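You operate a simulated robot arm through the tools that you are given. There is no shell and no other tool. Be economical: measure what you need, move in short steps, check, and stop when the job is done.

The job below is to be done with a simulated robot arm. You get a single attempt, and the scene is never put back.

Task
Scrub the grime off the steel cylinder's top in the vice, then open the vice wide.
Fine: clamp it first; use the small brush and put it back. What is to be rubbed or washed off counts as gone when no trace of it is left.

Only the result counts: the job must be done as asked and must still hold three seconds after the hand-in. Knocking over, shifting, dropping, spilling or breaking anything else fails it.

Robot
A 7-joint arm with a fingered hand on a trunk, on a base that drives. Base frame: it is fixed to the floor where the robot stands at the start and does not move with it; the origin is under the middle of the robot, x ahead of it, y to its left, z up. Readings come in m, degrees, newtons and seconds.
With the tool pointing down near the work surface it reaches from about 0.2 to 0.76 m from the robot's upright axis, wherever it stands. Its first joint turns from -166.0 to 166.0 degrees. Places, roughly: black vice knob [0.5, 0, 0.9]; cream button [0.2, -1.1, 0.9]; press lever [0.8, 0.2, 1.3]; red press knob [0.8, 0.3, 1.2]; small black knob [-0.1, -0.8, 0.9]; tall yellow knob [0.4, -0.4, 1]. Payload 4 kg.
Tool frame: the origin (TCP) lies between the finger pads and is the grasp point; the fingertips stand 0.028 m ahead of it; z points along the fingers, y is the line along which they close. The gripper opens to 0.168 m. The gripper's body begins 0.079 m behind the TCP. The gripper is a hand of 4 fingers: y runs from the thumb to the fingers, the wrist lies at [0, 0, -0.249] in the tool frame.
Orientation is that of the tool frame in the base frame, as a unit quaternion [w, x, y, z]. With the fingers straight down and closing along the base's y, the tool's x points along the base's -x, its y along +y and its z along -z.

Tools
- The arm moves only by the tool arm_command. Its argument "commands" is a list that holds one entry, the list of rows, each a list of 6 numbers: the shift along the base's x, y, z in m, then the turn, a rotation vector about the base's x, y, z in degrees. In form: [[[tx, ty, tz, wx, wy, wz], ...]]. A call has 1 to 10 rows; each row is the pose to reach, as a shift and turn from the pose commanded when the call began. A row lasts 0.2 s, in which the tool goes at most 0.05 m and 8.6 degrees; a call with a longer step from one row to the next is refused whole. Where a pose cannot be reached the arm comes as near as it can. A force on the tool above 40 N (or 10 N above the force at the start of the call, whichever is more), or a blocked arm, ends the call early, and 0.2 s more pass. In this call time passes only in rows, and 0.2 s behind the last. The reply holds the time, the measured pose of the TCP, the force on the tool along the base axes, the opening and the grip force, in the units named above and with some noise, with the torque about the TCP (base axes, N m) and any sound that the robot's microphone picked up, and new pictures: "show" is both (left out), scene, wrist or none.
- Cameras (640 x 400 px; columns grow to the right, rows downward): "scene" is now at [0.0112, 0.1272, 1.5061]; the picture's right is [-0.45, -0.89, 0.00], its down [-0.63, 0.32, -0.70] and it looks along [0.63, -0.32, -0.71] (base axes); focal length 258 px, centre (320, 200). "wrist" rides on the gripper at [0.06, -0.06, -0.11] in the tool frame; the picture's right is [0.71, 0.71, 0.00], its down [-0.56, 0.56, -0.61] and it looks along [-0.43, 0.43, 0.79] (tool axes); focal length 265 px, centre (320, 200). There is no depth. A picture from a camera that has moved, and an enlarged one, comes with that camera's place and axes in the base frame and with its lens.
- raise_lower(by): slides the trunk up (or, below 0, down) by that many m; the arm and the scene camera ride with it, the base frame stays. It gives what a move gives, with no picture.
- roll_base(legs): drives the robot by 1 to 6 legs, each [ahead, turn to the left] in m and degrees, along the robot's own axes; the way and the turn of a leg run together, so that a leg with both is an arc; at most 1.5 m and 180 degrees a leg. The arm and the cameras ride along, it lands a little off, and it stops where it bumps. It gives what a move gives, and a new picture of the scene camera.
- finger_targets(finger1, finger2, finger3, thumb_bend): sets how far each is bent, from 0 (flat) to 1 (curled in); at 0.3 the hand is open as for a grip, at 0.7 the pads meet at the TCP. One left out holds its place. A second passes; each finger stops where it meets its share of the squeeze, and holds until it gets a number again. It is the only way to open and close the hand. It gives what a move gives, with no picture; readings hold the bend of each and the force on the fingers (four entries, about 0 where the hand has none), thumb and palm.
- pan_tilt(pan, tilt): turns the head with the scene camera to pan (to the left, within 155 degrees either way) and tilt (down, from -29 to 69), counted from straight ahead of the robot. It gives what a move gives, and a new picture of the scene camera.
- inspect(camera, box): a new picture of the part [left, top, right, bottom] of that camera's present view, enlarged. The clock stands still meanwhile.
- sign_off(): hands the job in; it is judged then, once.

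Go step by step. Nothing tells you exact positions but the pictures and the camera data: compare them with the known pose of the tool, close in by small moves and look again before you grip or let go. The budget is 120 turns and 260 pictures, counting those below and the enlarged ones. Unless the task says otherwise, let go and move clear before handing in, and close with one line.

The tools are called after "Request:" as a command line: name --argument value ..., lists and objects as JSON in quotes. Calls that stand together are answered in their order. arm_command: Moves the arm, as the interface text tells. Its arguments: {"type":"object","properties":{"commands":{"type":"array","items":{"type":"array","items":{"type":"array","items":{"type":"number"}}}},"show":{"type":"string","enum":["both","scene","wrist","none"]}},"required":["commands"]} The other tools are called the same way: raise_lower (by) slides the trunk up or down; finger_targets (finger1, finger2, finger3, thumb_bend) moves the fingers one by one; roll_base (legs) drives the base; pan_tilt (pan, tilt) turns the head that bears the scene camera; inspect (camera, box) takes an enlarged picture of a part of a camera's view; sign_off () hands the job in.

At the start:

```text
time_s: 0.0
tool_pos: [0.3836, 0.0425, 0.9995]
tcp_rot: [0.001, 0.0, 1.0, 0.0]
wrist_force: [0.5, -0.3, 0.1]
torque: [0.01, 0.02, 0.01]
grip_width: 0.168
gripper_force: 0.1
shape: jaw
bend: [0.3, 0.3, 0.3, 0.3]
finger forces: [0.1, 0.0, 0.1, 0.0, 0.1, 0.1]
trunk travel left (down, up): [-0.525, 0.065]
robot x, y, heading: [-0.002, -0.0024, 0.1]
head pan, tilt: [-26.9, 45.2]
```

scene: 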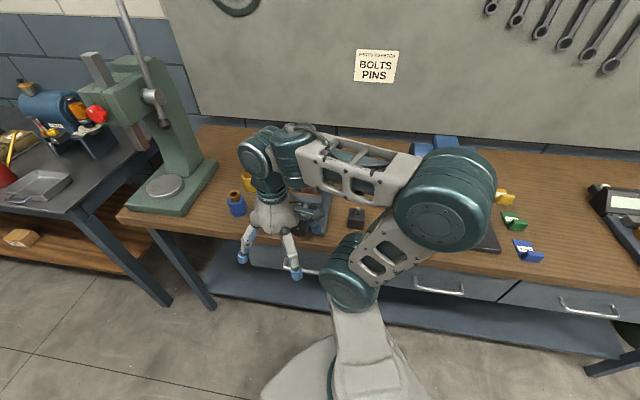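
wrist: 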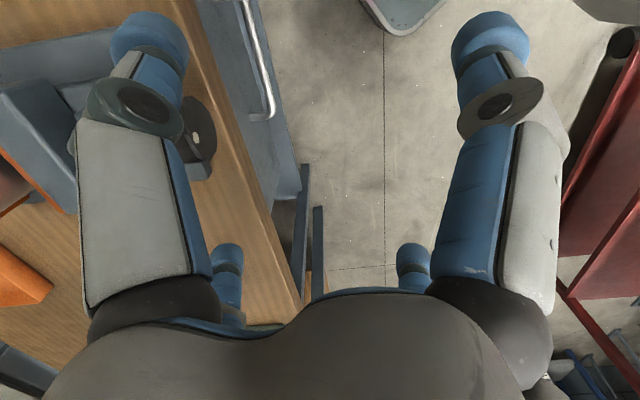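

The arm hides most of the bench and the vice, so I'll look around with the head and zoom in first.

Request:
inspect --camera "scene" --box '[220, 120, 420, 245]'

Request:
pan_tilt --pan 10 --tilt 45

Request:
pan_tilt --pan -75 --tilt 45

```text
3.20 times, centred on (320, 182) of scene
camera zoom: at [0.0112, 0.1272, 1.5061], right [-0.45, -0.89, 0.0], down [-0.63, 0.32, -0.7], along [0.63, -0.32, -0.71], focal length 825 px, centre (320, 256)
```

zoom: 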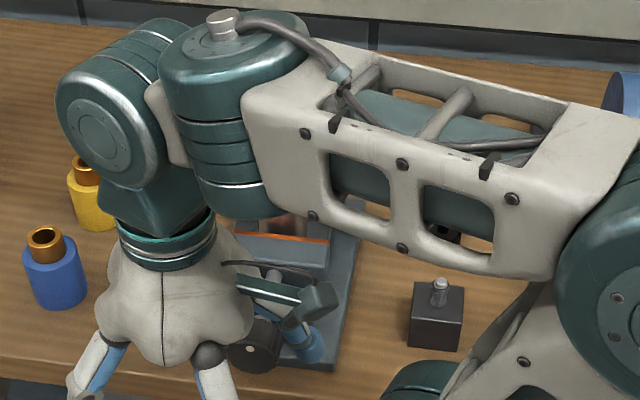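

```text
time_s: 1.0
tool_pos: [0.3845, 0.0422, 0.9996]
tcp_rot: [0.0, 0.0, 1.0, 0.0]
wrist_force: [-0.8, 0.2, -0.5]
torque: [0.02, 0.02, 0.01]
grip_width: 0.1681
gripper_force: 0.2
shape: jaw
bend: [0.3, 0.3, 0.3, 0.3]
finger forces: [0.0, 0.1, 0.0, 0.0, 0.0, 0.1]
trunk travel left (down, up): [-0.525, 0.065]
robot x, y, heading: [-0.0034, -0.0011, -0.3]
head pan, tilt: [10.0, 45.0]
camera scene: at [0.0189, 0.1779, 1.5064], right [0.17, -0.98, 0.0], down [-0.7, -0.12, -0.71], along [0.7, 0.12, -0.71], focal length 258 px, centre (320, 200)
```

scene: 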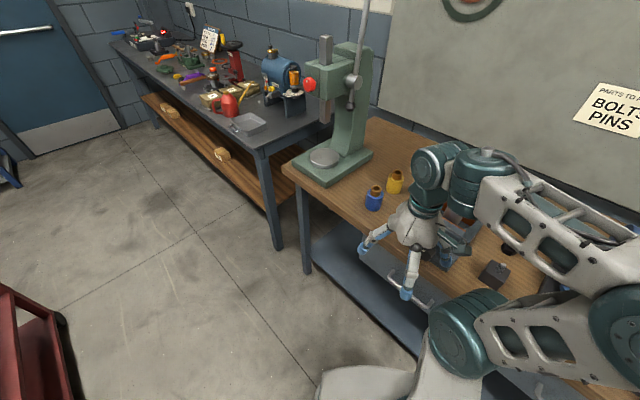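

```text
time_s: 2.6
tool_pos: [0.3839, 0.0413, 0.9995]
tcp_rot: [0.0, 0.0, 1.0, 0.0]
wrist_force: [1.0, 0.0, 0.0]
torque: [0.01, -0.02, 0.01]
grip_width: 0.168
gripper_force: 0.1
shape: jaw
bend: [0.3, 0.3, 0.3, 0.3]
finger forces: [0.1, 0.0, 0.0, 0.1, 0.0, 0.0]
trunk travel left (down, up): [-0.525, 0.065]
robot x, y, heading: [-0.0013, -0.0005, -0.3]
head pan, tilt: [-75.0, 45.0]
camera scene: at [-0.0401, 0.0853, 1.5064], right [-0.97, -0.26, 0.0], down [-0.18, 0.68, -0.71], along [0.18, -0.68, -0.71], focal length 258 px, centre (320, 200)
```

scene: 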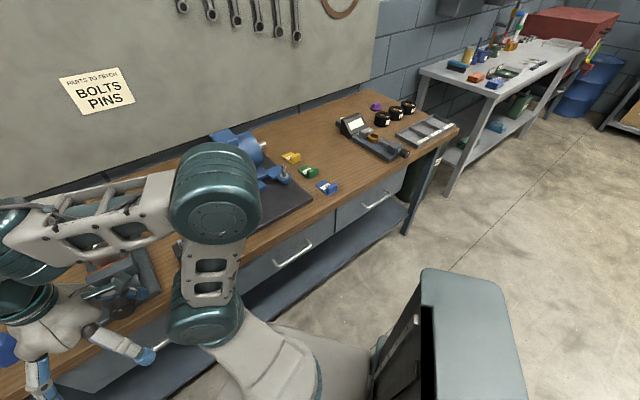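

The vice is mostly hidden by the arm, and I can't see the brush yet. I'll swing the arm left and up, away from the bench, then look again.

Request:
arm_command --commands '[[[-0.02, 0.03, 0.02, 0, 0, 0], [-0.04, 0.07, 0.04, 0, 0, 0], [-0.06, 0.11, 0.06, 0, 0, 0], [-0.08, 0.15, 0.08, 0, 0, 0], [-0.1, 0.19, 0.1, 0, 0, 0], [-0.1, 0.23, 0.1, 0, 0, 0], [-0.1, 0.27, 0.1, 0, 0, 0], [-0.1, 0.31, 0.1, 0, 0, 0], [-0.1, 0.35, 0.1, 0, 0, 0], [-0.1, 0.39, 0.1, 0, 0, 0]]]' --show "none"

Request:
pan_tilt --pan -20 --tilt 50

```text
time_s: 4.8
tool_pos: [0.2839, 0.4344, 1.0999]
tcp_rot: [0.0, 0.0, 1.0, 0.0]
wrist_force: [0.1, -0.1, 0.3]
torque: [-0.02, 0.0, -0.01]
grip_width: 0.168
gripper_force: 0.0
shape: jaw
bend: [0.3, 0.3, 0.3, 0.3]
finger forces: [0.1, 0.0, 0.1, 0.0, 0.1, 0.0]
trunk travel left (down, up): [-0.525, 0.065]
robot x, y, heading: [0.0017, 0.0005, 0.2]
head pan, tilt: [-75.0, 45.0]
```

```text
time_s: 6.1
tool_pos: [0.2847, 0.433, 1.1006]
tcp_rot: [0.0, 0.0, 1.0, 0.0]
wrist_force: [-1.1, -0.5, 0.7]
torque: [0.0, -0.03, 0.03]
grip_width: 0.1677
gripper_force: 0.1
shape: jaw
bend: [0.3, 0.3, 0.3, 0.3]
finger forces: [0.1, 0.1, 0.0, 0.1, 0.0, 0.0]
trunk travel left (down, up): [-0.525, 0.065]
robot x, y, heading: [0.0003, -0.0039, 0.2]
head pan, tilt: [-20.0, 50.0]
camera scene: at [0.0111, 0.1377, 1.4994], right [-0.34, -0.94, 0.0], down [-0.72, 0.26, -0.64], along [0.6, -0.22, -0.77], focal length 258 px, centre (320, 200)
```

scene: 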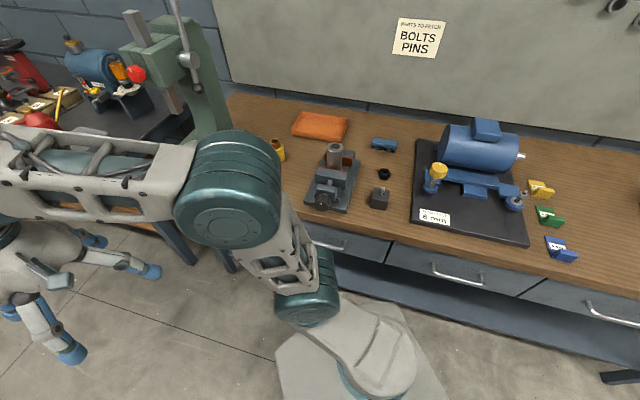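

Request:
inspect --camera "scene" --box '[280, 110, 420, 220]'

Request:
inspect --camera "scene" --box '[400, 110, 600, 260]'

```text
3.64 times, centred on (350, 165) of scene
camera zoom: at [0.0111, 0.1377, 1.4994], right [-0.34, -0.94, 0.0], down [-0.72, 0.26, -0.64], along [0.6, -0.22, -0.77], focal length 938 px, centre (211, 327)
```

zoom: 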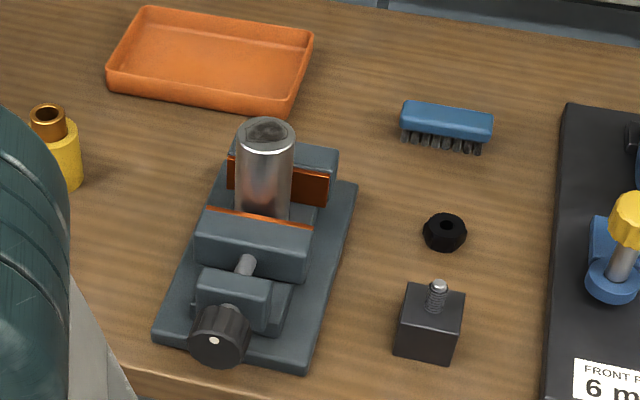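

```text
2.67 times, centred on (500, 185) of scene
camera zoom: at [0.0111, 0.1377, 1.4994], right [-0.34, -0.94, 0.0], down [-0.72, 0.26, -0.64], along [0.6, -0.22, -0.77], focal length 688 px, centre (-160, 240)
```

zoom: 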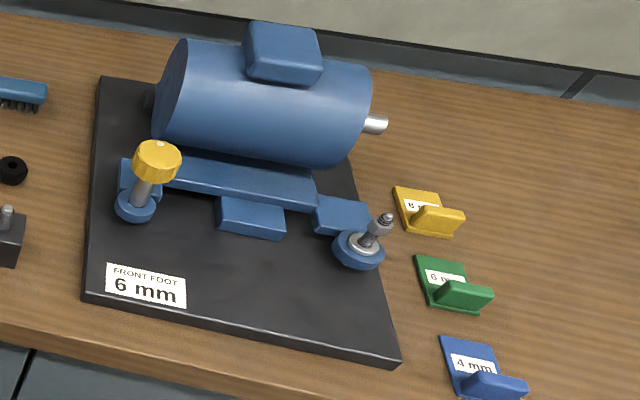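

I can see the vice clearly: a black knob facing me, and the cylinder standing loose with dark grime on its top. The blue brush lies bristles down to the right behind the vice. I need more room for a horizontal grip on the knob, so I'll check behind before backing up.

Request:
pan_tilt --pan 150 --tilt 35

Request:
pan_tilt --pan -150 --tilt 35

```text
time_s: 8.6
tool_pos: [0.284, 0.4338, 1.1004]
tcp_rot: [0.0, 0.0, 1.0, 0.0]
wrist_force: [-0.1, -0.4, -0.6]
torque: [0.0, 0.02, 0.03]
grip_width: 0.1679
gripper_force: 0.0
shape: jaw
bend: [0.3, 0.3, 0.3, 0.3]
finger forces: [0.0, 0.0, 0.0, 0.0, 0.0, 0.0]
trunk travel left (down, up): [-0.525, 0.065]
robot x, y, heading: [-0.0013, 0.0029, 0.1]
head pan, tilt: [150.0, 35.0]
camera scene: at [-0.1374, 0.2082, 1.5211], right [0.5, 0.87, 0.0], down [0.5, -0.29, -0.82], along [-0.71, 0.41, -0.57], focal length 258 px, centre (320, 200)
```

scene: 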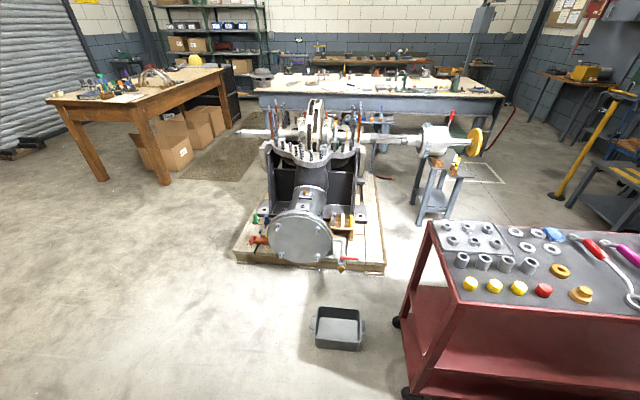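

```text
time_s: 12.7
tool_pos: [0.285, 0.4347, 1.1003]
tcp_rot: [-0.001, -0.001, 1.0, 0.001]
wrist_force: [0.6, 1.0, -0.4]
torque: [0.04, -0.01, -0.01]
grip_width: 0.1679
gripper_force: 0.1
shape: jaw
bend: [0.3, 0.3, 0.3, 0.3]
finger forces: [0.1, 0.0, 0.0, 0.0, 0.1, 0.1]
trunk travel left (down, up): [-0.525, 0.065]
robot x, y, heading: [0.0009, 0.0024, 0.1]
head pan, tilt: [-150.0, 35.0]
camera scene: at [-0.1374, 0.1201, 1.5212], right [-0.5, 0.87, 0.0], down [0.5, 0.29, -0.82], along [-0.71, -0.41, -0.57], focal length 258 px, centre (320, 200)
```

scene: 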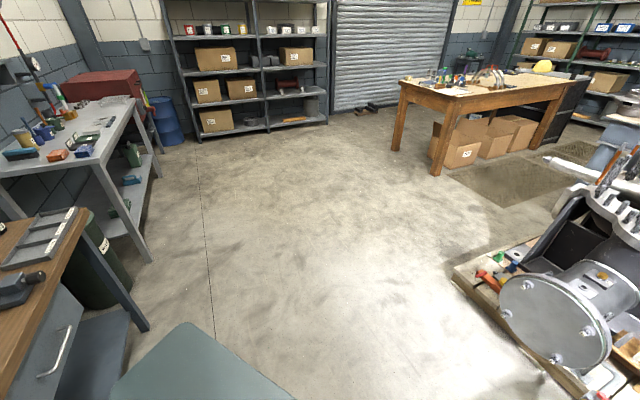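

There is room behind, so I'll back up 0.2 m and look at the vice from there.

Request:
roll_base --legs '[[-0.2, 0]]'

Request:
pan_tilt --pan -14 --tilt 45

Request:
inspect --camera "scene" --box '[260, 100, 420, 200]'

```text
time_s: 14.3
tool_pos: [0.0858, 0.4327, 1.0989]
tcp_rot: [0.001, -0.001, 1.0, 0.0]
wrist_force: [-0.2, -0.7, 0.3]
torque: [0.02, -0.01, 0.01]
grip_width: 0.1679
gripper_force: 0.1
shape: jaw
bend: [0.3, 0.3, 0.3, 0.3]
finger forces: [0.1, 0.1, 0.0, 0.0, 0.0, 0.0]
trunk travel left (down, up): [-0.525, 0.065]
robot x, y, heading: [-0.1971, 0.0013, -0.2]
head pan, tilt: [-150.0, 35.0]
camera scene: at [-0.3361, 0.1202, 1.5211], right [-0.5, 0.87, 0.0], down [0.5, 0.29, -0.82], along [-0.71, -0.41, -0.57], focal length 258 px, centre (320, 200)
```

scene: 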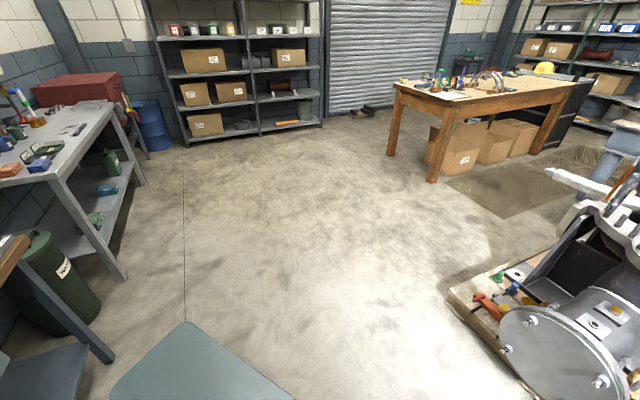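

```text
time_s: 16.5
tool_pos: [0.087, 0.4334, 1.0991]
tcp_rot: [0.0, 0.0, 1.0, 0.0]
wrist_force: [-0.7, -0.6, 0.0]
torque: [-0.01, -0.01, -0.01]
grip_width: 0.1683
gripper_force: 0.0
shape: jaw
bend: [0.3, 0.3, 0.3, 0.3]
finger forces: [0.0, 0.0, 0.1, 0.0, 0.1, 0.0]
trunk travel left (down, up): [-0.525, 0.065]
robot x, y, heading: [-0.2006, -0.0008, -0.2]
head pan, tilt: [-14.0, 45.0]
camera scene: at [-0.1804, 0.1444, 1.5063], right [-0.24, -0.97, 0.0], down [-0.69, 0.17, -0.71], along [0.69, -0.17, -0.71], focal length 258 px, centre (320, 200)
```

scene: 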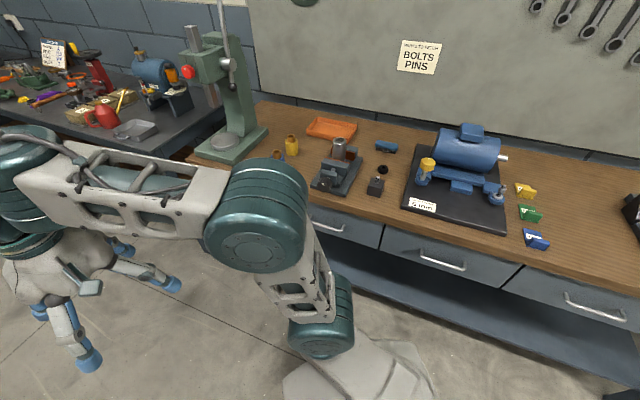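

```text
4.00 times, centred on (340, 150) of scene
camera zoom: at [-0.1804, 0.1444, 1.5063], right [-0.24, -0.97, 0.0], down [-0.69, 0.17, -0.71], along [0.69, -0.17, -0.71], focal length 1032 px, centre (240, 400)
```

zoom: 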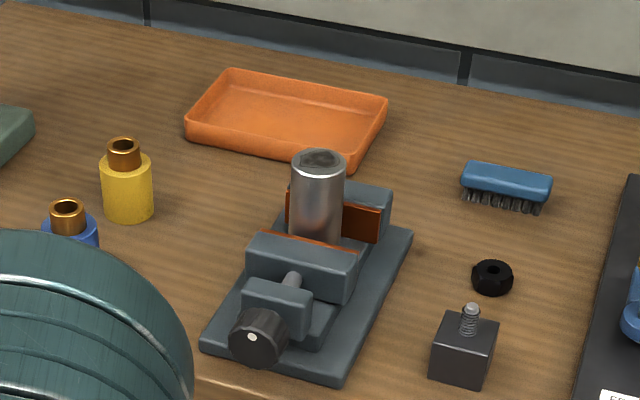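

From two views I get the knob at about (0.444, -0.021, 0.934), the cylinder top at about (0.594, -0.124, 1.0) and the brush at about (0.655, -0.35, 0.905). The vice axis is yawed about -36°. I'll turn the hand level, facing along that axis.

Request:
arm_command --commands '[[[0.01, -0.028, 0, 0, -8.5, 0], [0.02, -0.056, 0, 0, -17, 0], [0.04, -0.084, 0, 0, -25.5, 0], [0.06, -0.112, 0, 0, -34, 0], [0.08, -0.14, -0.01, 0, -42.5, 0], [0.1, -0.168, -0.02, 0, -51, 0], [0.12, -0.196, -0.03, 0, -59.5, 0], [0.14, -0.224, -0.04, 0, -68, 0], [0.15, -0.252, -0.05, 0, -76.5, 0], [0.16, -0.27, -0.05, 0, -85, 0]]]' --show "none"

Request:
arm_command --commands '[[[0, 0, 0, 0, -5, 0], [0, 0, 0, 0, -5, 0]]]' --show "none"

Request:
arm_command --commands '[[[0, 0, 0, 0, 0, -8], [0, 0, 0, 0, 0, -16], [0, 0, 0, 0, 0, -24], [0, 0, 0, 0, 0, -32], [0, 0, 0, 0, 0, -36], [0, 0, 0, 0, 0, -36]]]' --show "both"

```text
time_s: 18.7
tool_pos: [0.2306, 0.1745, 1.1975]
tcp_rot: [0.381, -0.019, 0.923, 0.053]
wrist_force: [0.7, 2.7, -1.2]
torque: [-0.15, -0.03, -0.16]
grip_width: 0.1683
gripper_force: 0.1
shape: jaw
bend: [0.3, 0.3, 0.3, 0.3]
finger forces: [0.0, 0.0, 0.0, 0.0, 0.0, 0.0]
out of reach, approached as far as the arm can: row 1, 4, 5, 6, 7, 8, 9, 10
trunk travel left (down, up): [-0.525, 0.065]
robot x, y, heading: [-0.1949, -0.0035, 0.2]
head pan, tilt: [-14.0, 45.0]
```

```text
time_s: 19.3
tool_pos: [0.2287, 0.167, 1.2003]
tcp_rot: [0.383, -0.016, 0.922, 0.057]
wrist_force: [-0.3, -0.1, 0.6]
torque: [0.01, -0.03, -0.01]
grip_width: 0.1679
gripper_force: 0.0
shape: jaw
bend: [0.3, 0.3, 0.3, 0.3]
finger forces: [0.0, 0.0, 0.0, 0.1, 0.0, 0.0]
out of reach, approached as far as the arm can: row 1, 2
trunk travel left (down, up): [-0.525, 0.065]
robot x, y, heading: [-0.1963, -0.0003, 0.2]
head pan, tilt: [-14.0, 45.0]
```

```text
time_s: 20.7
tool_pos: [0.2676, 0.03, 1.1708]
tcp_rot: [0.356, 0.216, 0.909, -0.004]
wrist_force: [0.4, -0.2, -0.4]
torque: [0.02, 0.0, 0.0]
grip_width: 0.168
gripper_force: 0.2
shape: jaw
bend: [0.3, 0.3, 0.3, 0.3]
finger forces: [0.1, 0.0, 0.1, 0.1, 0.1, 0.1]
out of reach, approached as far as the arm can: row 1, 2, 3, 4, 5, 6
trunk travel left (down, up): [-0.525, 0.065]
robot x, y, heading: [-0.1996, 0.0008, 0.1]
head pan, tilt: [-14.0, 45.0]
camera scene: at [-0.1805, 0.1441, 1.5064], right [-0.24, -0.97, 0.0], down [-0.69, 0.17, -0.71], along [0.69, -0.17, -0.71], focal length 258 px, centre (320, 200)
camera wrist: at [0.1326, 0.0155, 1.2058], right [-0.18, 0.92, -0.35], down [0.19, 0.39, 0.9], along [0.97, 0.1, -0.24], focal length 265 px, centre (320, 200)
```

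scene: 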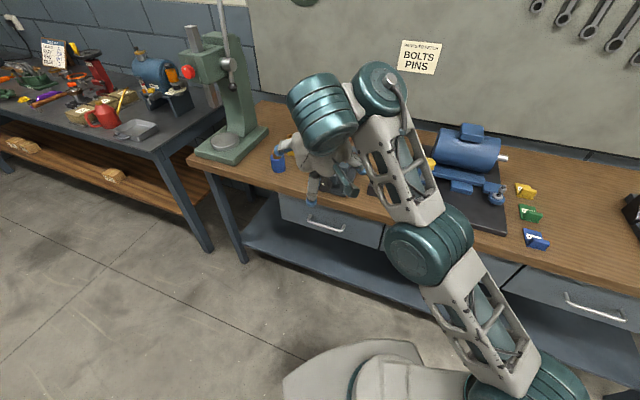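
wrist: 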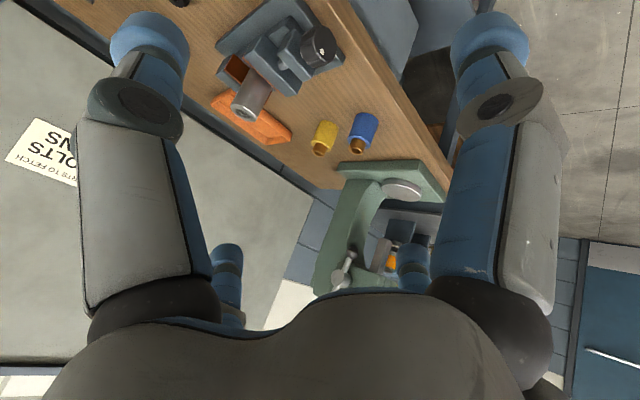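

The arm stops short because the wrist bend runs out with the shoulder this high. I'll lower the trunk so the forearm lies flatter and try the level pose again.

Request:
raise_lower --by -0.22

Request:
arm_command --commands '[[[0, 0, 0.02, 0, 0, 0], [0, 0, 0.04, 0, 0, 0], [0, 0, 0.06, 0, 0, 0]]]' --show "both"

```text
time_s: 23.0
tool_pos: [0.2669, 0.0294, 0.9514]
tcp_rot: [0.356, 0.216, 0.909, -0.002]
wrist_force: [-0.2, -0.3, -0.3]
torque: [0.02, 0.02, 0.01]
grip_width: 0.1676
gripper_force: 0.0
shape: jaw
bend: [0.3, 0.3, 0.3, 0.3]
finger forces: [0.0, 0.1, 0.0, 0.0, 0.1, 0.0]
trunk travel left (down, up): [-0.305, 0.285]
robot x, y, heading: [-0.1962, 0.0013, 0.0]
head pan, tilt: [-14.0, 45.0]
```

```text
time_s: 23.8
tool_pos: [0.2574, 0.0161, 0.989]
tcp_rot: [0.357, 0.214, 0.909, 0.001]
wrist_force: [-0.8, 0.1, -0.6]
torque: [0.02, -0.01, 0.03]
grip_width: 0.168
gripper_force: 0.1
shape: jaw
bend: [0.3, 0.3, 0.3, 0.3]
finger forces: [0.0, 0.1, 0.0, 0.1, 0.1, 0.0]
out of reach, approached as far as the arm can: row 1, 2, 3
trunk travel left (down, up): [-0.305, 0.285]
robot x, y, heading: [-0.1969, 0.0025, 0.2]
head pan, tilt: [-14.0, 45.0]
camera scene: at [-0.1802, 0.1443, 1.2863], right [-0.24, -0.97, 0.0], down [-0.69, 0.17, -0.71], along [0.69, -0.17, -0.71], focal length 258 px, centre (320, 200)
camera wrist: at [0.1239, 0.0004, 1.024], right [-0.19, 0.92, -0.35], down [0.18, 0.38, 0.91], along [0.96, 0.1, -0.24], focal length 265 px, centre (320, 200)
```

scene: 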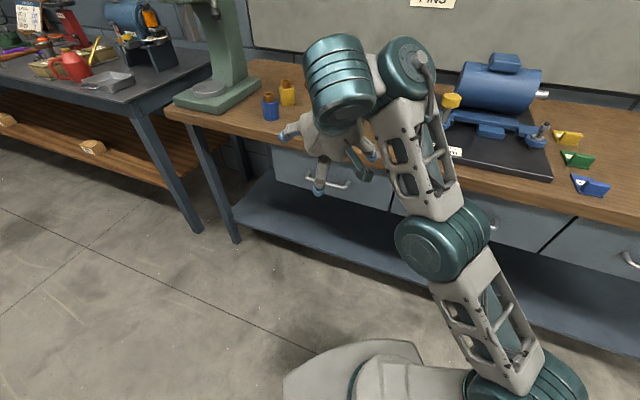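
wrist: 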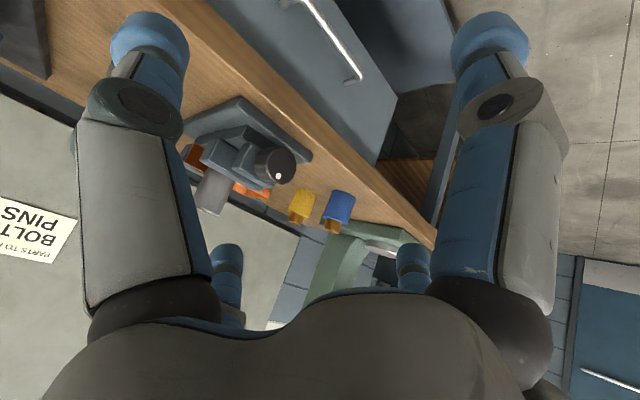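

The hand is still cramped because the wrist is too close to the body. I'll move the base back and to the left so the arm can extend along the vice axis.

Request:
roll_base --legs '[[0, -60], [-0.29, 0], [0, 36], [0.08, 0]]'

Request:
pan_tilt --pan -5 --tilt 40

```text
time_s: 30.9
tool_pos: [0.1539, 0.0496, 0.9899]
tcp_rot: [0.349, 0.399, 0.845, -0.075]
wrist_force: [0.1, 1.1, 0.6]
torque: [0.01, 0.0, -0.03]
grip_width: 0.1681
gripper_force: 0.0
shape: jaw
bend: [0.3, 0.3, 0.3, 0.3]
finger forces: [0.1, 0.0, 0.0, 0.1, 0.0, 0.0]
trunk travel left (down, up): [-0.305, 0.285]
robot x, y, heading: [-0.2713, 0.2209, -23.8]
head pan, tilt: [-14.0, 45.0]
camera scene: at [-0.1946, 0.3439, 1.2864], right [-0.62, -0.79, 0.0], down [-0.56, 0.44, -0.71], along [0.56, -0.44, -0.71], focal length 258 px, centre (320, 200)
```

scene: 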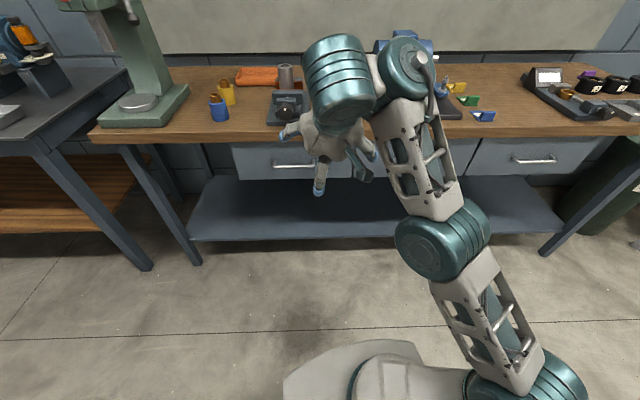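

```text
time_s: 31.6
tool_pos: [0.1553, 0.0491, 0.9895]
tcp_rot: [0.348, 0.399, 0.845, -0.075]
wrist_force: [-0.6, -0.5, -0.5]
torque: [0.02, -0.01, -0.03]
grip_width: 0.168
gripper_force: 0.1
shape: jaw
bend: [0.3, 0.3, 0.3, 0.3]
finger forces: [0.0, 0.0, 0.1, 0.0, 0.0, 0.0]
trunk travel left (down, up): [-0.305, 0.285]
robot x, y, heading: [-0.2703, 0.2196, -24.2]
head pan, tilt: [-5.0, 40.0]
camera scene: at [-0.1841, 0.3527, 1.2936], right [-0.49, -0.87, 0.0], down [-0.56, 0.31, -0.77], along [0.67, -0.37, -0.64], focal length 258 px, centre (320, 200)
```

scene: 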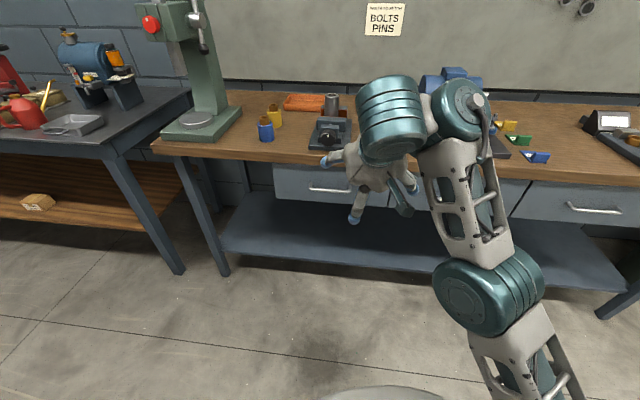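

Now the arm has room, so I'll turn the hand level along the vice axis while extending.

Request:
arm_command --commands '[[[0.016, 0.002, 0, -5, -4, 0.9], [0.033, 0.004, 0, -10, -8, 1.8], [0.05, 0.006, 0, -15, -12, 2.7], [0.066, 0.008, 0, -20, -16, 3.6], [0.083, 0.01, 0, -25, -20, 4.5], [0.1, 0.012, 0, -30, -24, 5.4], [0.116, 0.014, 0, -35, -28, 6.2], [0.13, 0.016, 0, -38.5, -31, 6.9], [0.15, 0.018, 0, -38.5, -31, 6.9], [0.165, 0.02, -0.01, -38.5, -31, 6.9]]]' --show "both"

```text
time_s: 33.8
tool_pos: [0.2402, 0.0652, 1.2387]
tcp_rot: [0.593, 0.236, 0.748, -0.184]
wrist_force: [-0.1, 1.3, -0.1]
torque: [-0.03, 0.02, -0.04]
grip_width: 0.1679
gripper_force: 0.0
shape: jaw
bend: [0.3, 0.3, 0.3, 0.3]
finger forces: [0.0, 0.1, 0.0, 0.0, 0.0, 0.1]
out of reach, approached as far as the arm can: row 1, 2, 3, 4, 5, 6, 7, 8, 9, 10
trunk travel left (down, up): [-0.305, 0.285]
robot x, y, heading: [-0.2686, 0.2213, -23.6]
head pan, tilt: [-5.0, 40.0]
camera scene: at [-0.1839, 0.3548, 1.2933], right [-0.48, -0.88, 0.0], down [-0.56, 0.31, -0.77], along [0.67, -0.37, -0.64], focal length 258 px, centre (320, 200)
camera wrist: at [0.1079, 0.0839, 1.206], right [0.27, 0.68, -0.68], down [-0.07, 0.72, 0.69], along [0.96, -0.14, 0.24], focal length 265 px, centre (320, 200)
```

scene: 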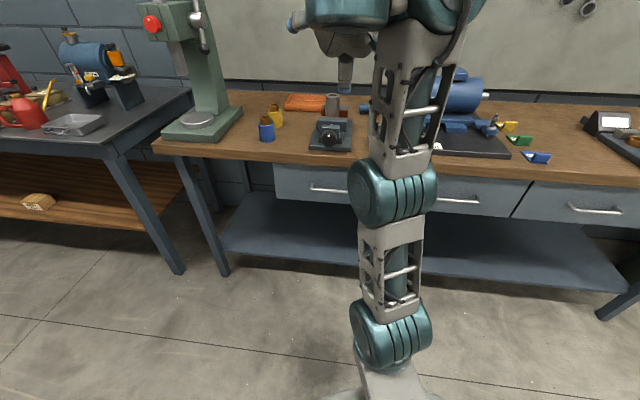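
wrist: 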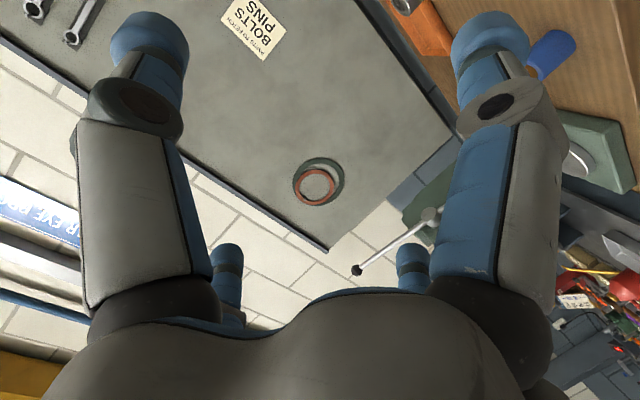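

With the arm upright the hand does come level, but at z about 1.24. Lowering the trunk the rest of the way should bring it to knob height.

Request:
raise_lower --by -0.28

Request:
arm_command --commands '[[[0, 0, 0, 0, 0, 0]]]' --show "scene"

```text
time_s: 36.6
tool_pos: [0.2427, 0.0619, 0.9594]
tcp_rot: [0.592, 0.238, 0.747, -0.184]
wrist_force: [1.1, 0.2, 0.3]
torque: [0.0, -0.04, 0.03]
grip_width: 0.1681
gripper_force: 0.1
shape: jaw
bend: [0.3, 0.3, 0.3, 0.3]
finger forces: [0.1, 0.0, 0.1, 0.0, 0.1, 0.0]
trunk travel left (down, up): [-0.025, 0.565]
robot x, y, heading: [-0.2691, 0.2209, -24.0]
head pan, tilt: [-5.0, 40.0]
```

```text
time_s: 37.0
tool_pos: [0.2413, 0.0632, 0.9579]
tcp_rot: [0.592, 0.238, 0.748, -0.183]
wrist_force: [0.2, -0.1, -0.3]
torque: [0.01, -0.05, 0.02]
grip_width: 0.1681
gripper_force: 0.1
shape: jaw
bend: [0.3, 0.3, 0.3, 0.3]
finger forces: [0.0, 0.0, 0.1, 0.0, 0.0, 0.1]
trunk travel left (down, up): [-0.025, 0.565]
robot x, y, heading: [-0.2662, 0.2169, -24.0]
head pan, tilt: [-5.0, 40.0]
camera scene: at [-0.184, 0.3527, 1.0136], right [-0.48, -0.87, 0.0], down [-0.56, 0.31, -0.77], along [0.67, -0.37, -0.64], focal length 258 px, centre (320, 200)
```

scene: 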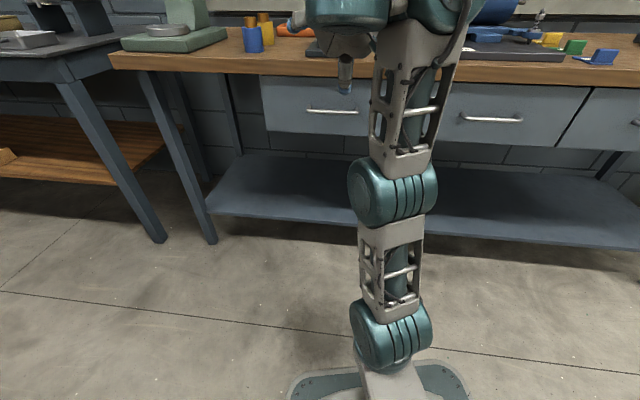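

The hand is at knob height now. I'll level it the remaining 13° and move closer.

Request:
arm_command --commands '[[[0.02, 0.002, 0, -3, -4, -0.4], [0.04, 0.004, 0, -6, -8, -0.8], [0.06, 0.005, 0, -8, -10.6, -1], [0.07, 0.007, 0, -8, -10.6, -1]]]' --show "both"

Request:
pan_tilt --pan 5 --tilt 20

```text
time_s: 38.0
tool_pos: [0.261, 0.0707, 0.9743]
tcp_rot: [0.615, 0.237, 0.729, -0.185]
wrist_force: [-1.0, -3.3, -1.0]
torque: [0.06, 0.02, 0.28]
grip_width: 0.1682
gripper_force: 0.1
shape: jaw
bend: [0.3, 0.3, 0.3, 0.3]
finger forces: [0.0, 0.0, 0.0, 0.0, 0.0, 0.0]
out of reach, approached as far as the arm can: row 1, 2, 3, 4
trunk travel left (down, up): [-0.025, 0.565]
robot x, y, heading: [-0.267, 0.2151, -24.1]
head pan, tilt: [-5.0, 40.0]
camera scene: at [-0.1844, 0.3497, 1.0141], right [-0.49, -0.87, 0.0], down [-0.56, 0.32, -0.77], along [0.67, -0.37, -0.64], focal length 258 px, centre (320, 200)
camera wrist: at [0.1296, 0.09, 0.9338], right [0.31, 0.66, -0.68], down [-0.1, 0.74, 0.67], along [0.94, -0.14, 0.3], focal length 265 px, centre (320, 200)
```

scene: 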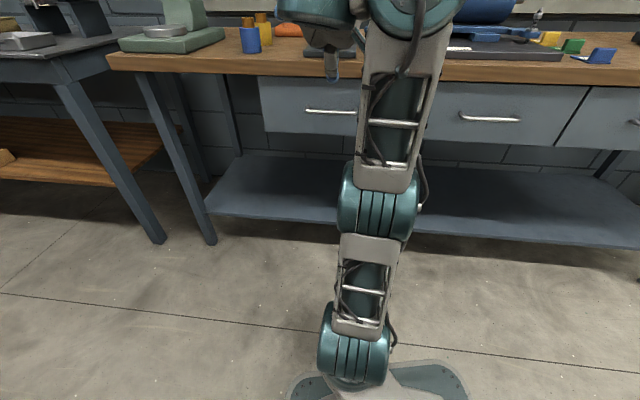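
wrist: 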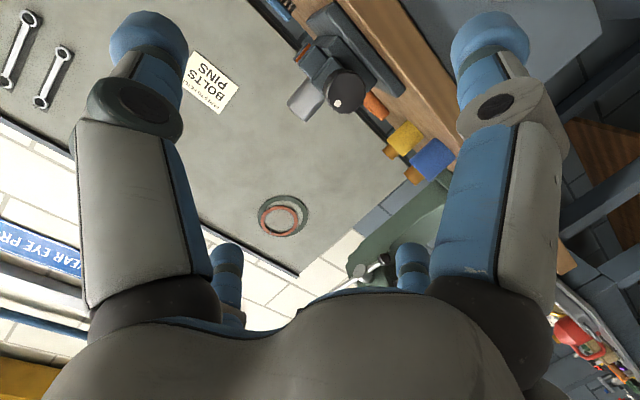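

```text
time_s: 38.8
tool_pos: [0.2638, 0.0793, 0.9744]
tcp_rot: [0.616, 0.233, 0.73, -0.183]
wrist_force: [0.0, -0.1, -0.1]
torque: [0.0, 0.02, 0.0]
grip_width: 0.1681
gripper_force: 0.0
shape: jaw
bend: [0.3, 0.3, 0.3, 0.3]
finger forces: [0.1, 0.0, 0.0, 0.0, 0.0, 0.0]
trunk travel left (down, up): [-0.025, 0.565]
robot x, y, heading: [-0.2637, 0.2193, -24.1]
head pan, tilt: [5.0, 20.0]
camera scene: at [-0.1704, 0.3636, 1.0449], right [-0.33, -0.95, 0.0], down [-0.32, 0.11, -0.94], along [0.89, -0.31, -0.34], focal length 258 px, centre (320, 200)
```

scene: 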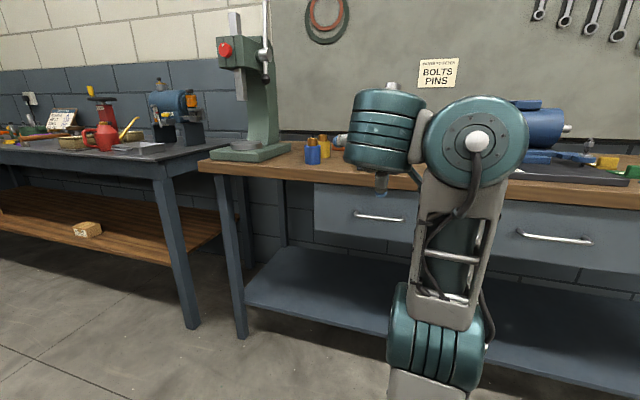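

The wrist only bends about 90° to the forearm, so the hand is best pointed sideways off a forearm that crosses the vice axis. That means standing to the right of the vice. I'll raise the trunk and bring the hand back to pointing down before driving there.

Request:
raise_lower --by 0.4

Request:
arm_command --commands '[[[-0.01, 0, -0.02, 4.5, 6.6, 0], [-0.02, 0, -0.04, 9, 13.2, 0], [-0.03, 0, -0.06, 13.5, 19.8, 0], [-0.04, 0, -0.08, 18, 26.5, 0], [-0.05, 0, -0.1, 22.5, 33, 0], [-0.05, 0, -0.12, 27, 39.7, 0], [-0.05, 0, -0.14, 31.5, 46.3, 0], [-0.05, 0, -0.16, 36, 53, 0], [-0.05, 0, -0.18, 40.5, 59.5, 0], [-0.05, 0, -0.2, 45, 66, 0]]]' --show "none"

Request:
raise_lower --by 0.1

Request:
roll_base --legs '[[0, -50], [0.59, 0], [0, 94]]'

```text
time_s: 42.7
tool_pos: [0.2622, 0.0763, 1.3736]
tcp_rot: [0.615, 0.239, 0.727, -0.189]
wrist_force: [-0.8, 0.3, -0.2]
torque: [0.0, 0.02, 0.01]
grip_width: 0.1682
gripper_force: 0.2
shape: jaw
bend: [0.3, 0.3, 0.3, 0.3]
finger forces: [0.0, 0.0, 0.0, 0.1, 0.0, 0.1]
trunk travel left (down, up): [-0.425, 0.165]
robot x, y, heading: [-0.2704, 0.2173, -24.1]
head pan, tilt: [5.0, 20.0]
```

```text
time_s: 44.9
tool_pos: [0.2117, 0.0803, 1.1153]
tcp_rot: [0.028, 0.307, 0.951, -0.013]
wrist_force: [-1.1, -0.7, 1.6]
torque: [0.03, -0.11, 0.0]
grip_width: 0.168
gripper_force: 0.1
shape: jaw
bend: [0.3, 0.3, 0.3, 0.3]
finger forces: [0.0, 0.0, 0.0, 0.0, 0.0, 0.0]
out of reach, approached as far as the arm can: row 6, 7, 8, 9, 10
trunk travel left (down, up): [-0.425, 0.165]
robot x, y, heading: [-0.2679, 0.2209, -24.1]
head pan, tilt: [5.0, 20.0]
```

```text
time_s: 46.2
tool_pos: [0.2122, 0.0805, 1.2147]
tcp_rot: [0.028, 0.305, 0.952, -0.015]
wrist_force: [0.3, -0.4, 0.3]
torque: [0.0, -0.02, -0.02]
grip_width: 0.1679
gripper_force: 0.1
shape: jaw
bend: [0.3, 0.3, 0.3, 0.3]
finger forces: [0.0, 0.0, 0.1, 0.0, 0.0, 0.1]
trunk travel left (down, up): [-0.525, 0.065]
robot x, y, heading: [-0.2642, 0.2189, -23.9]
head pan, tilt: [5.0, 20.0]
```

```text
time_s: 51.6
tool_pos: [0.0964, -0.7793, 1.2136]
tcp_rot: [0.018, 0.675, 0.737, -0.023]
wrist_force: [-0.6, 0.4, 0.9]
torque: [-0.03, 0.01, 0.0]
grip_width: 0.1681
gripper_force: 0.2
shape: jaw
bend: [0.3, 0.3, 0.3, 0.3]
finger forces: [0.0, 0.0, 0.0, 0.0, 0.1, 0.1]
trunk travel left (down, up): [-0.525, 0.065]
robot x, y, heading: [-0.113, -0.3244, -73.1]
head pan, tilt: [5.0, 20.0]
stopped in leg 2: the robot was blocked; the commanded pose is now the measured one
camera scene: at [0.0599, -0.3044, 1.545], right [-0.93, -0.37, 0.0], down [-0.13, 0.32, -0.94], along [0.35, -0.87, -0.34], focal length 258 px, centre (320, 200)
```

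scene: 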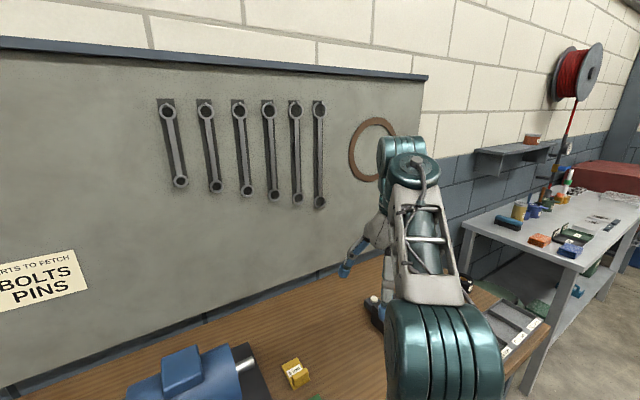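

The bench itself runs along the vice's angle, and the base just touched it. That is roughly the stance I want, so I'll back off slightly, turn to face along the bench toward the vice, and look.

Request:
roll_base --legs '[[-0.05, 0], [0, 110]]'

Request:
pan_tilt --pan -20 --tilt 50

```text
time_s: 57.2
tool_pos: [0.2333, 0.0735, 1.2145]
tcp_rot: [0.03, -0.214, 0.976, 0.001]
wrist_force: [0.2, -0.2, -0.1]
torque: [0.02, 0.02, 0.0]
grip_width: 0.1679
gripper_force: 0.0
shape: jaw
bend: [0.3, 0.3, 0.3, 0.3]
finger forces: [0.0, 0.1, 0.0, 0.1, 0.1, 0.1]
trunk travel left (down, up): [-0.525, 0.065]
robot x, y, heading: [-0.1262, -0.2781, 36.1]
head pan, tilt: [5.0, 20.0]
camera scene: at [-0.203, -0.117, 1.545], right [0.66, -0.75, 0.0], down [-0.26, -0.23, -0.94], along [0.71, 0.62, -0.34], focal length 258 px, centre (320, 200)
```

scene: 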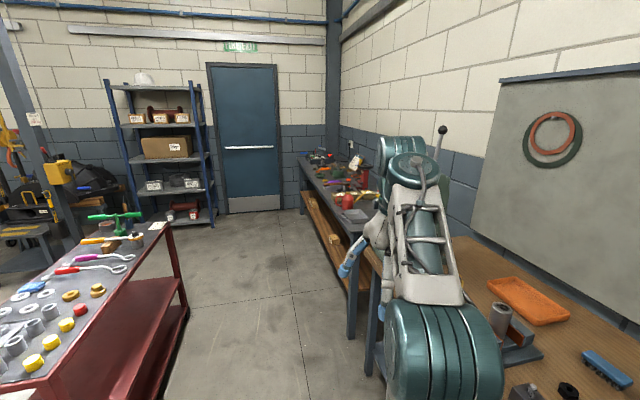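

```text
time_s: 58.1
tool_pos: [0.2333, 0.074, 1.2132]
tcp_rot: [0.031, -0.214, 0.976, 0.001]
wrist_force: [0.3, -0.4, 0.6]
torque: [0.02, 0.01, 0.04]
grip_width: 0.1679
gripper_force: 0.0
shape: jaw
bend: [0.3, 0.3, 0.3, 0.3]
finger forces: [0.0, 0.0, 0.0, 0.0, 0.0, 0.1]
trunk travel left (down, up): [-0.525, 0.065]
robot x, y, heading: [-0.1251, -0.2754, 36.2]
head pan, tilt: [-20.0, 50.0]
camera scene: at [-0.1989, -0.1569, 1.4995], right [0.28, -0.96, 0.0], down [-0.73, -0.21, -0.64], along [0.62, 0.18, -0.77], focal length 258 px, centre (320, 200)
```

scene: 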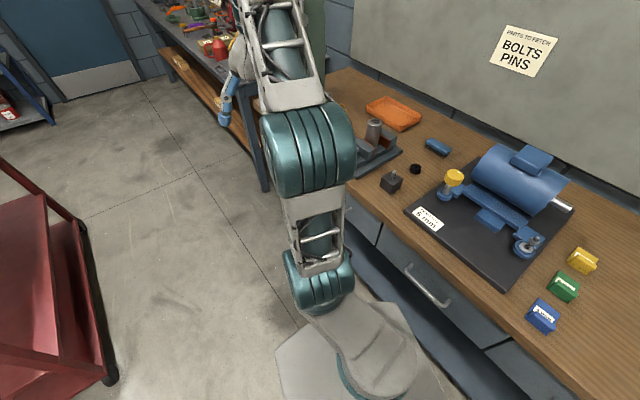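

The arm now reaches along the bench edge. I'll yaw the hand to the vice's angle, then roll it about the forearm so the fingers point along the vice axis, coming down to knob height off the bench.

Request:
arm_command --commands '[[[0, 0, 0, 0, 0, -8], [0.0, 0, 0, 0, 0, -16], [0.0, 0, 0, 0, 0, -24], [0.0, 0, 0, 0, 0, -32], [0.0, 0, -0.01, 0, 0, -40], [0.0, 0, -0.02, 0, 0, -48], [0.0, 0, -0.03, 0, 0, -56], [0, 0, -0.04, 0, 0, -61]]]' --show "none"

Request:
arm_command --commands '[[[0.01, 0, -0.02, -5, -6.9, 0], [0.02, 0, -0.04, -10, -13.8, 0], [0.03, 0, -0.06, -15, -20.6, 0], [0.04, 0, -0.08, -20, -27.5, 0], [0.04, 0, -0.1, -25, -34.4, 0], [0.04, 0, -0.12, -30, -41.3, 0], [0.04, 0, -0.14, -35, -48.2, 0], [0.04, 0, -0.16, -40, -55.1, 0], [0.04, 0, -0.18, -45, -62, 0], [0.04, 0, -0.2, -50, -68.8, 0]]]' --show "both"

```text
time_s: 59.9
tool_pos: [0.234, 0.0734, 1.1742]
tcp_rot: [0.027, 0.312, 0.949, -0.015]
wrist_force: [0.4, 0.1, 0.2]
torque: [0.02, 0.0, 0.0]
grip_width: 0.168
gripper_force: 0.1
shape: jaw
bend: [0.3, 0.3, 0.3, 0.3]
finger forces: [0.0, 0.0, 0.0, 0.0, 0.1, 0.0]
trunk travel left (down, up): [-0.525, 0.065]
robot x, y, heading: [-0.126, -0.2715, 36.3]
head pan, tilt: [-20.0, 50.0]
```

```text
time_s: 62.0
tool_pos: [0.059, -0.0411, 0.9463]
tcp_rot: [0.524, 0.247, 0.779, -0.238]
wrist_force: [-49.4, 181.1, 61.5]
torque: [-8.35, 3.02, -15.76]
grip_width: 0.1667
gripper_force: 0.1
shape: jaw
bend: [0.3, 0.3, 0.3, 0.17]
finger forces: [0.0, 0.1, 0.0, 0.0, 0.0, 0.0]
out of reach, approached as far as the arm can: row 3, 4, 5, 6, 7, 8, 9, 10
trunk travel left (down, up): [-0.525, 0.065]
robot x, y, heading: [-0.1251, -0.2763, 37.0]
head pan, tilt: [-20.0, 50.0]
stopped in row 10: the force on the tool passed its limit at 533 N (the readings are from after the stop); the commanded pose is now the measured one
camera scene: at [-0.2082, -0.1421, 1.4991], right [0.29, -0.96, 0.01], down [-0.73, -0.23, -0.64], along [0.62, 0.18, -0.76], focal length 258 px, centre (320, 200)
camera wrist: at [-0.0757, -0.0097, 0.9339], right [0.22, 0.64, -0.74], down [0.11, 0.74, 0.67], along [0.97, -0.23, 0.09], focal length 265 px, centre (320, 200)
```

scene: 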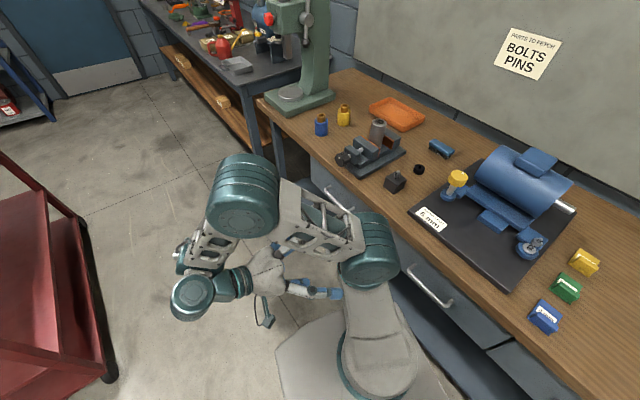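
wrist: 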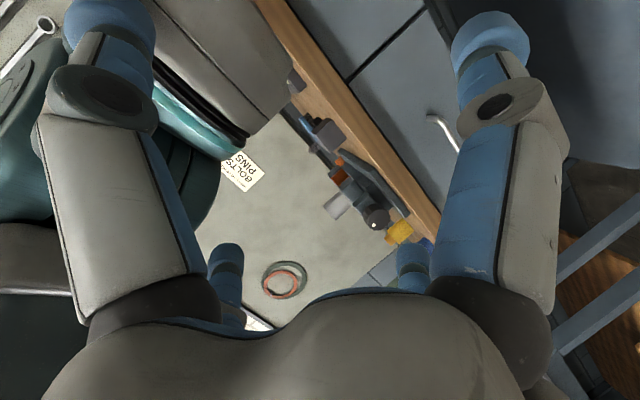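

The arm folded and the hand pressed against its own link, with nothing on the bench touched. The hand is nearly in the right orientation now, so I'll move it away from the link, out along the bench.

Request:
arm_command --commands '[[[0.012, 0.024, 0.0, 0, 0, 0], [0.024, 0.048, 0.0, 0, 0, 0], [0.04, 0.072, 0.0, 0, 0, 0], [0.06, 0.09, 0.0, 0, 0, 0], [0.09, 0.11, 0.0, 0, 0, 0], [0.12, 0.12, 0.0, 0, 0, 0]]]' --show "both"

```text
time_s: 63.5
tool_pos: [0.0464, -0.0276, 0.9373]
tcp_rot: [0.532, 0.243, 0.773, -0.245]
wrist_force: [0.7, -0.2, 0.4]
torque: [-0.01, -0.02, 0.0]
grip_width: 0.168
gripper_force: 0.0
shape: jaw
bend: [0.3, 0.3, 0.3, 0.3]
finger forces: [0.0, 0.1, 0.0, 0.0, 0.0, 0.0]
out of reach, approached as far as the arm can: row 1, 2, 3, 4, 5, 6
trunk travel left (down, up): [-0.525, 0.065]
robot x, y, heading: [-0.1238, -0.2732, 36.2]
head pan, tilt: [-20.0, 50.0]
camera scene: at [-0.1993, -0.1572, 1.4994], right [0.28, -0.96, 0.0], down [-0.73, -0.22, -0.64], along [0.62, 0.18, -0.77], focal length 258 px, centre (320, 200)
camera wrist: at [-0.0884, 0.003, 0.924], right [0.23, 0.62, -0.75], down [0.1, 0.75, 0.65], along [0.97, -0.22, 0.11], focal length 265 px, centre (320, 200)
```

scene: 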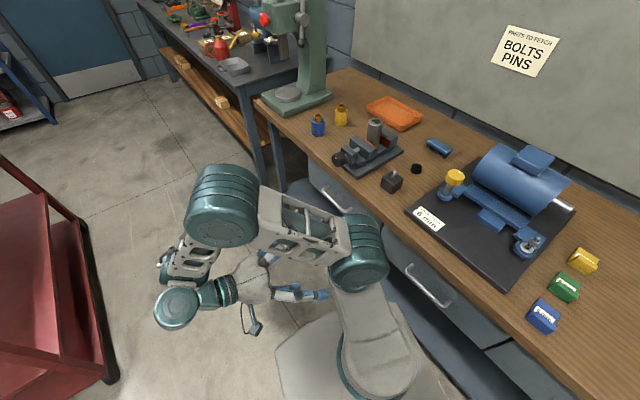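
wrist: 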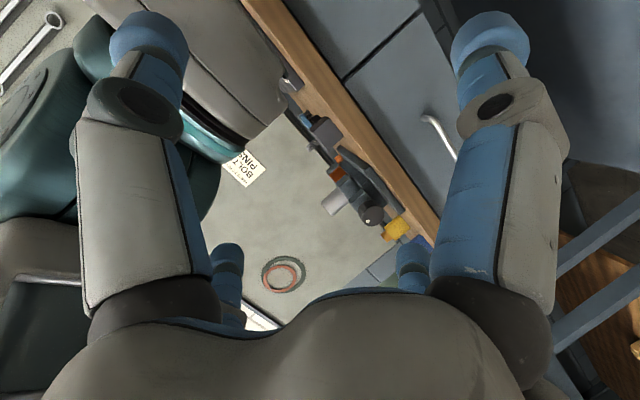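

The solver is stuck in a poor branch of the arm's posture. I'll unwind back to the tool-down pose and then try the level pose with a different roll, since the roll about the knob axis is free.

Request:
arm_command --commands '[[[0.02, 0.01, 0.025, 4.5, 6.5, 0], [0.04, 0.02, 0.05, 9, 13, 0], [0.06, 0.03, 0.075, 13.5, 19.5, 0], [0.08, 0.04, 0.1, 18, 26, 0], [0.1, 0.05, 0.125, 22.5, 32.5, 0], [0.12, 0.06, 0.15, 27, 39, 0], [0.14, 0.07, 0.175, 31.5, 45.5, 0], [0.16, 0.08, 0.2, 36, 52, 0], [0.18, 0.09, 0.225, 40, 58, 0], [0.188, 0.1, 0.24, 40, 58, 0]]]' --show "scene"

```text
time_s: 65.7
tool_pos: [0.233, 0.075, 1.177]
tcp_rot: [-0.012, 0.256, 0.965, -0.062]
wrist_force: [-0.5, 1.1, -0.1]
torque: [-0.03, -0.01, -0.03]
grip_width: 0.1681
gripper_force: 0.1
shape: jaw
bend: [0.3, 0.3, 0.3, 0.3]
finger forces: [0.0, 0.1, 0.0, 0.1, 0.0, 0.1]
out of reach, approached as far as the arm can: row 1, 2, 3, 4, 5
trunk travel left (down, up): [-0.525, 0.065]
robot x, y, heading: [-0.1269, -0.2776, 36.5]
head pan, tilt: [-20.0, 50.0]
camera scene: at [-0.201, -0.1554, 1.4992], right [0.29, -0.96, 0.0], down [-0.73, -0.22, -0.64], along [0.62, 0.18, -0.77], focal length 258 px, centre (320, 200)
```

scene: 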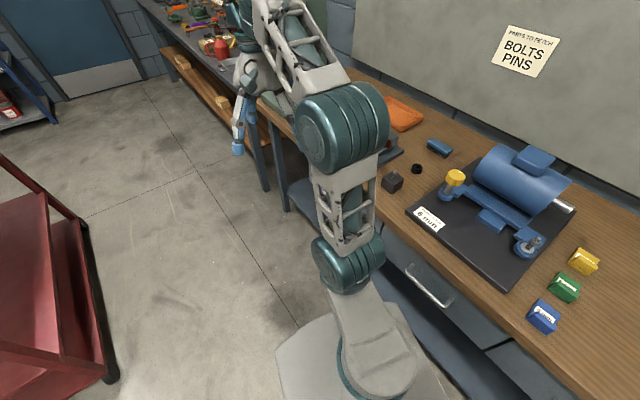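

The hand hangs on the left side of the forearm, so it may only be able to swing outward, to the left. I'll test that here in free space.

Request:
arm_command --commands '[[[0, 0, 0, 4.5, 6.5, 0], [0, 0, 0, 9, 13, 0], [0, 0, 0, 13.5, 19.5, 0], [0, 0, 0, 18, 26, 0], [0, 0, 0, 22.5, 32.5, 0], [0, 0, 0, 27, 39, 0], [0, 0, 0, 31.5, 45.5, 0], [0, 0, 0, 36, 52, 0], [0, 0, 0, 40.5, 58.5, 0], [0, 0, 0, 45, 65, 0]]]' --show "scene"

```text
time_s: 67.7
tool_pos: [0.1182, -0.0724, 1.024]
tcp_rot: [-0.537, 0.125, 0.834, 0.03]
wrist_force: [17.6, 104.5, -11.2]
torque: [-8.07, 0.4, -6.96]
grip_width: 0.1678
gripper_force: 0.1
shape: jaw
bend: [0.33, 0.3, 0.3, 0.3]
finger forces: [0.0, 0.0, 0.0, 0.0, 0.0, 0.0]
out of reach, approached as far as the arm can: row 1, 2, 3, 4, 5, 6, 7, 8, 9, 10
trunk travel left (down, up): [-0.525, 0.065]
robot x, y, heading: [-0.1263, -0.2769, 36.5]
head pan, tilt: [-20.0, 50.0]
stopped in row 10: the force on the tool passed its limit at 140 N (the readings are from after the stop); the commanded pose is now the measured one
camera scene: at [-0.1987, -0.1577, 1.4996], right [0.28, -0.96, 0.0], down [-0.73, -0.22, -0.64], along [0.62, 0.18, -0.77], focal length 258 px, centre (320, 200)
```

scene: 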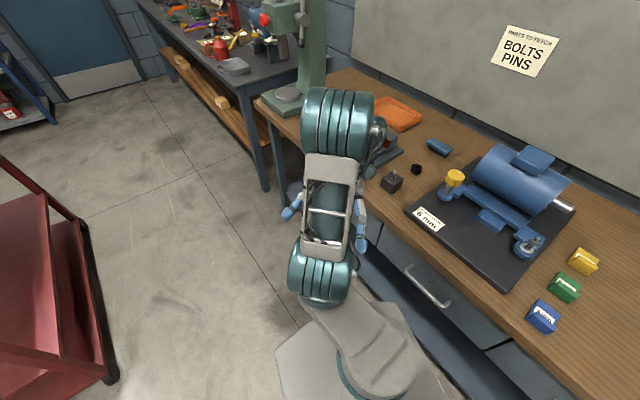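

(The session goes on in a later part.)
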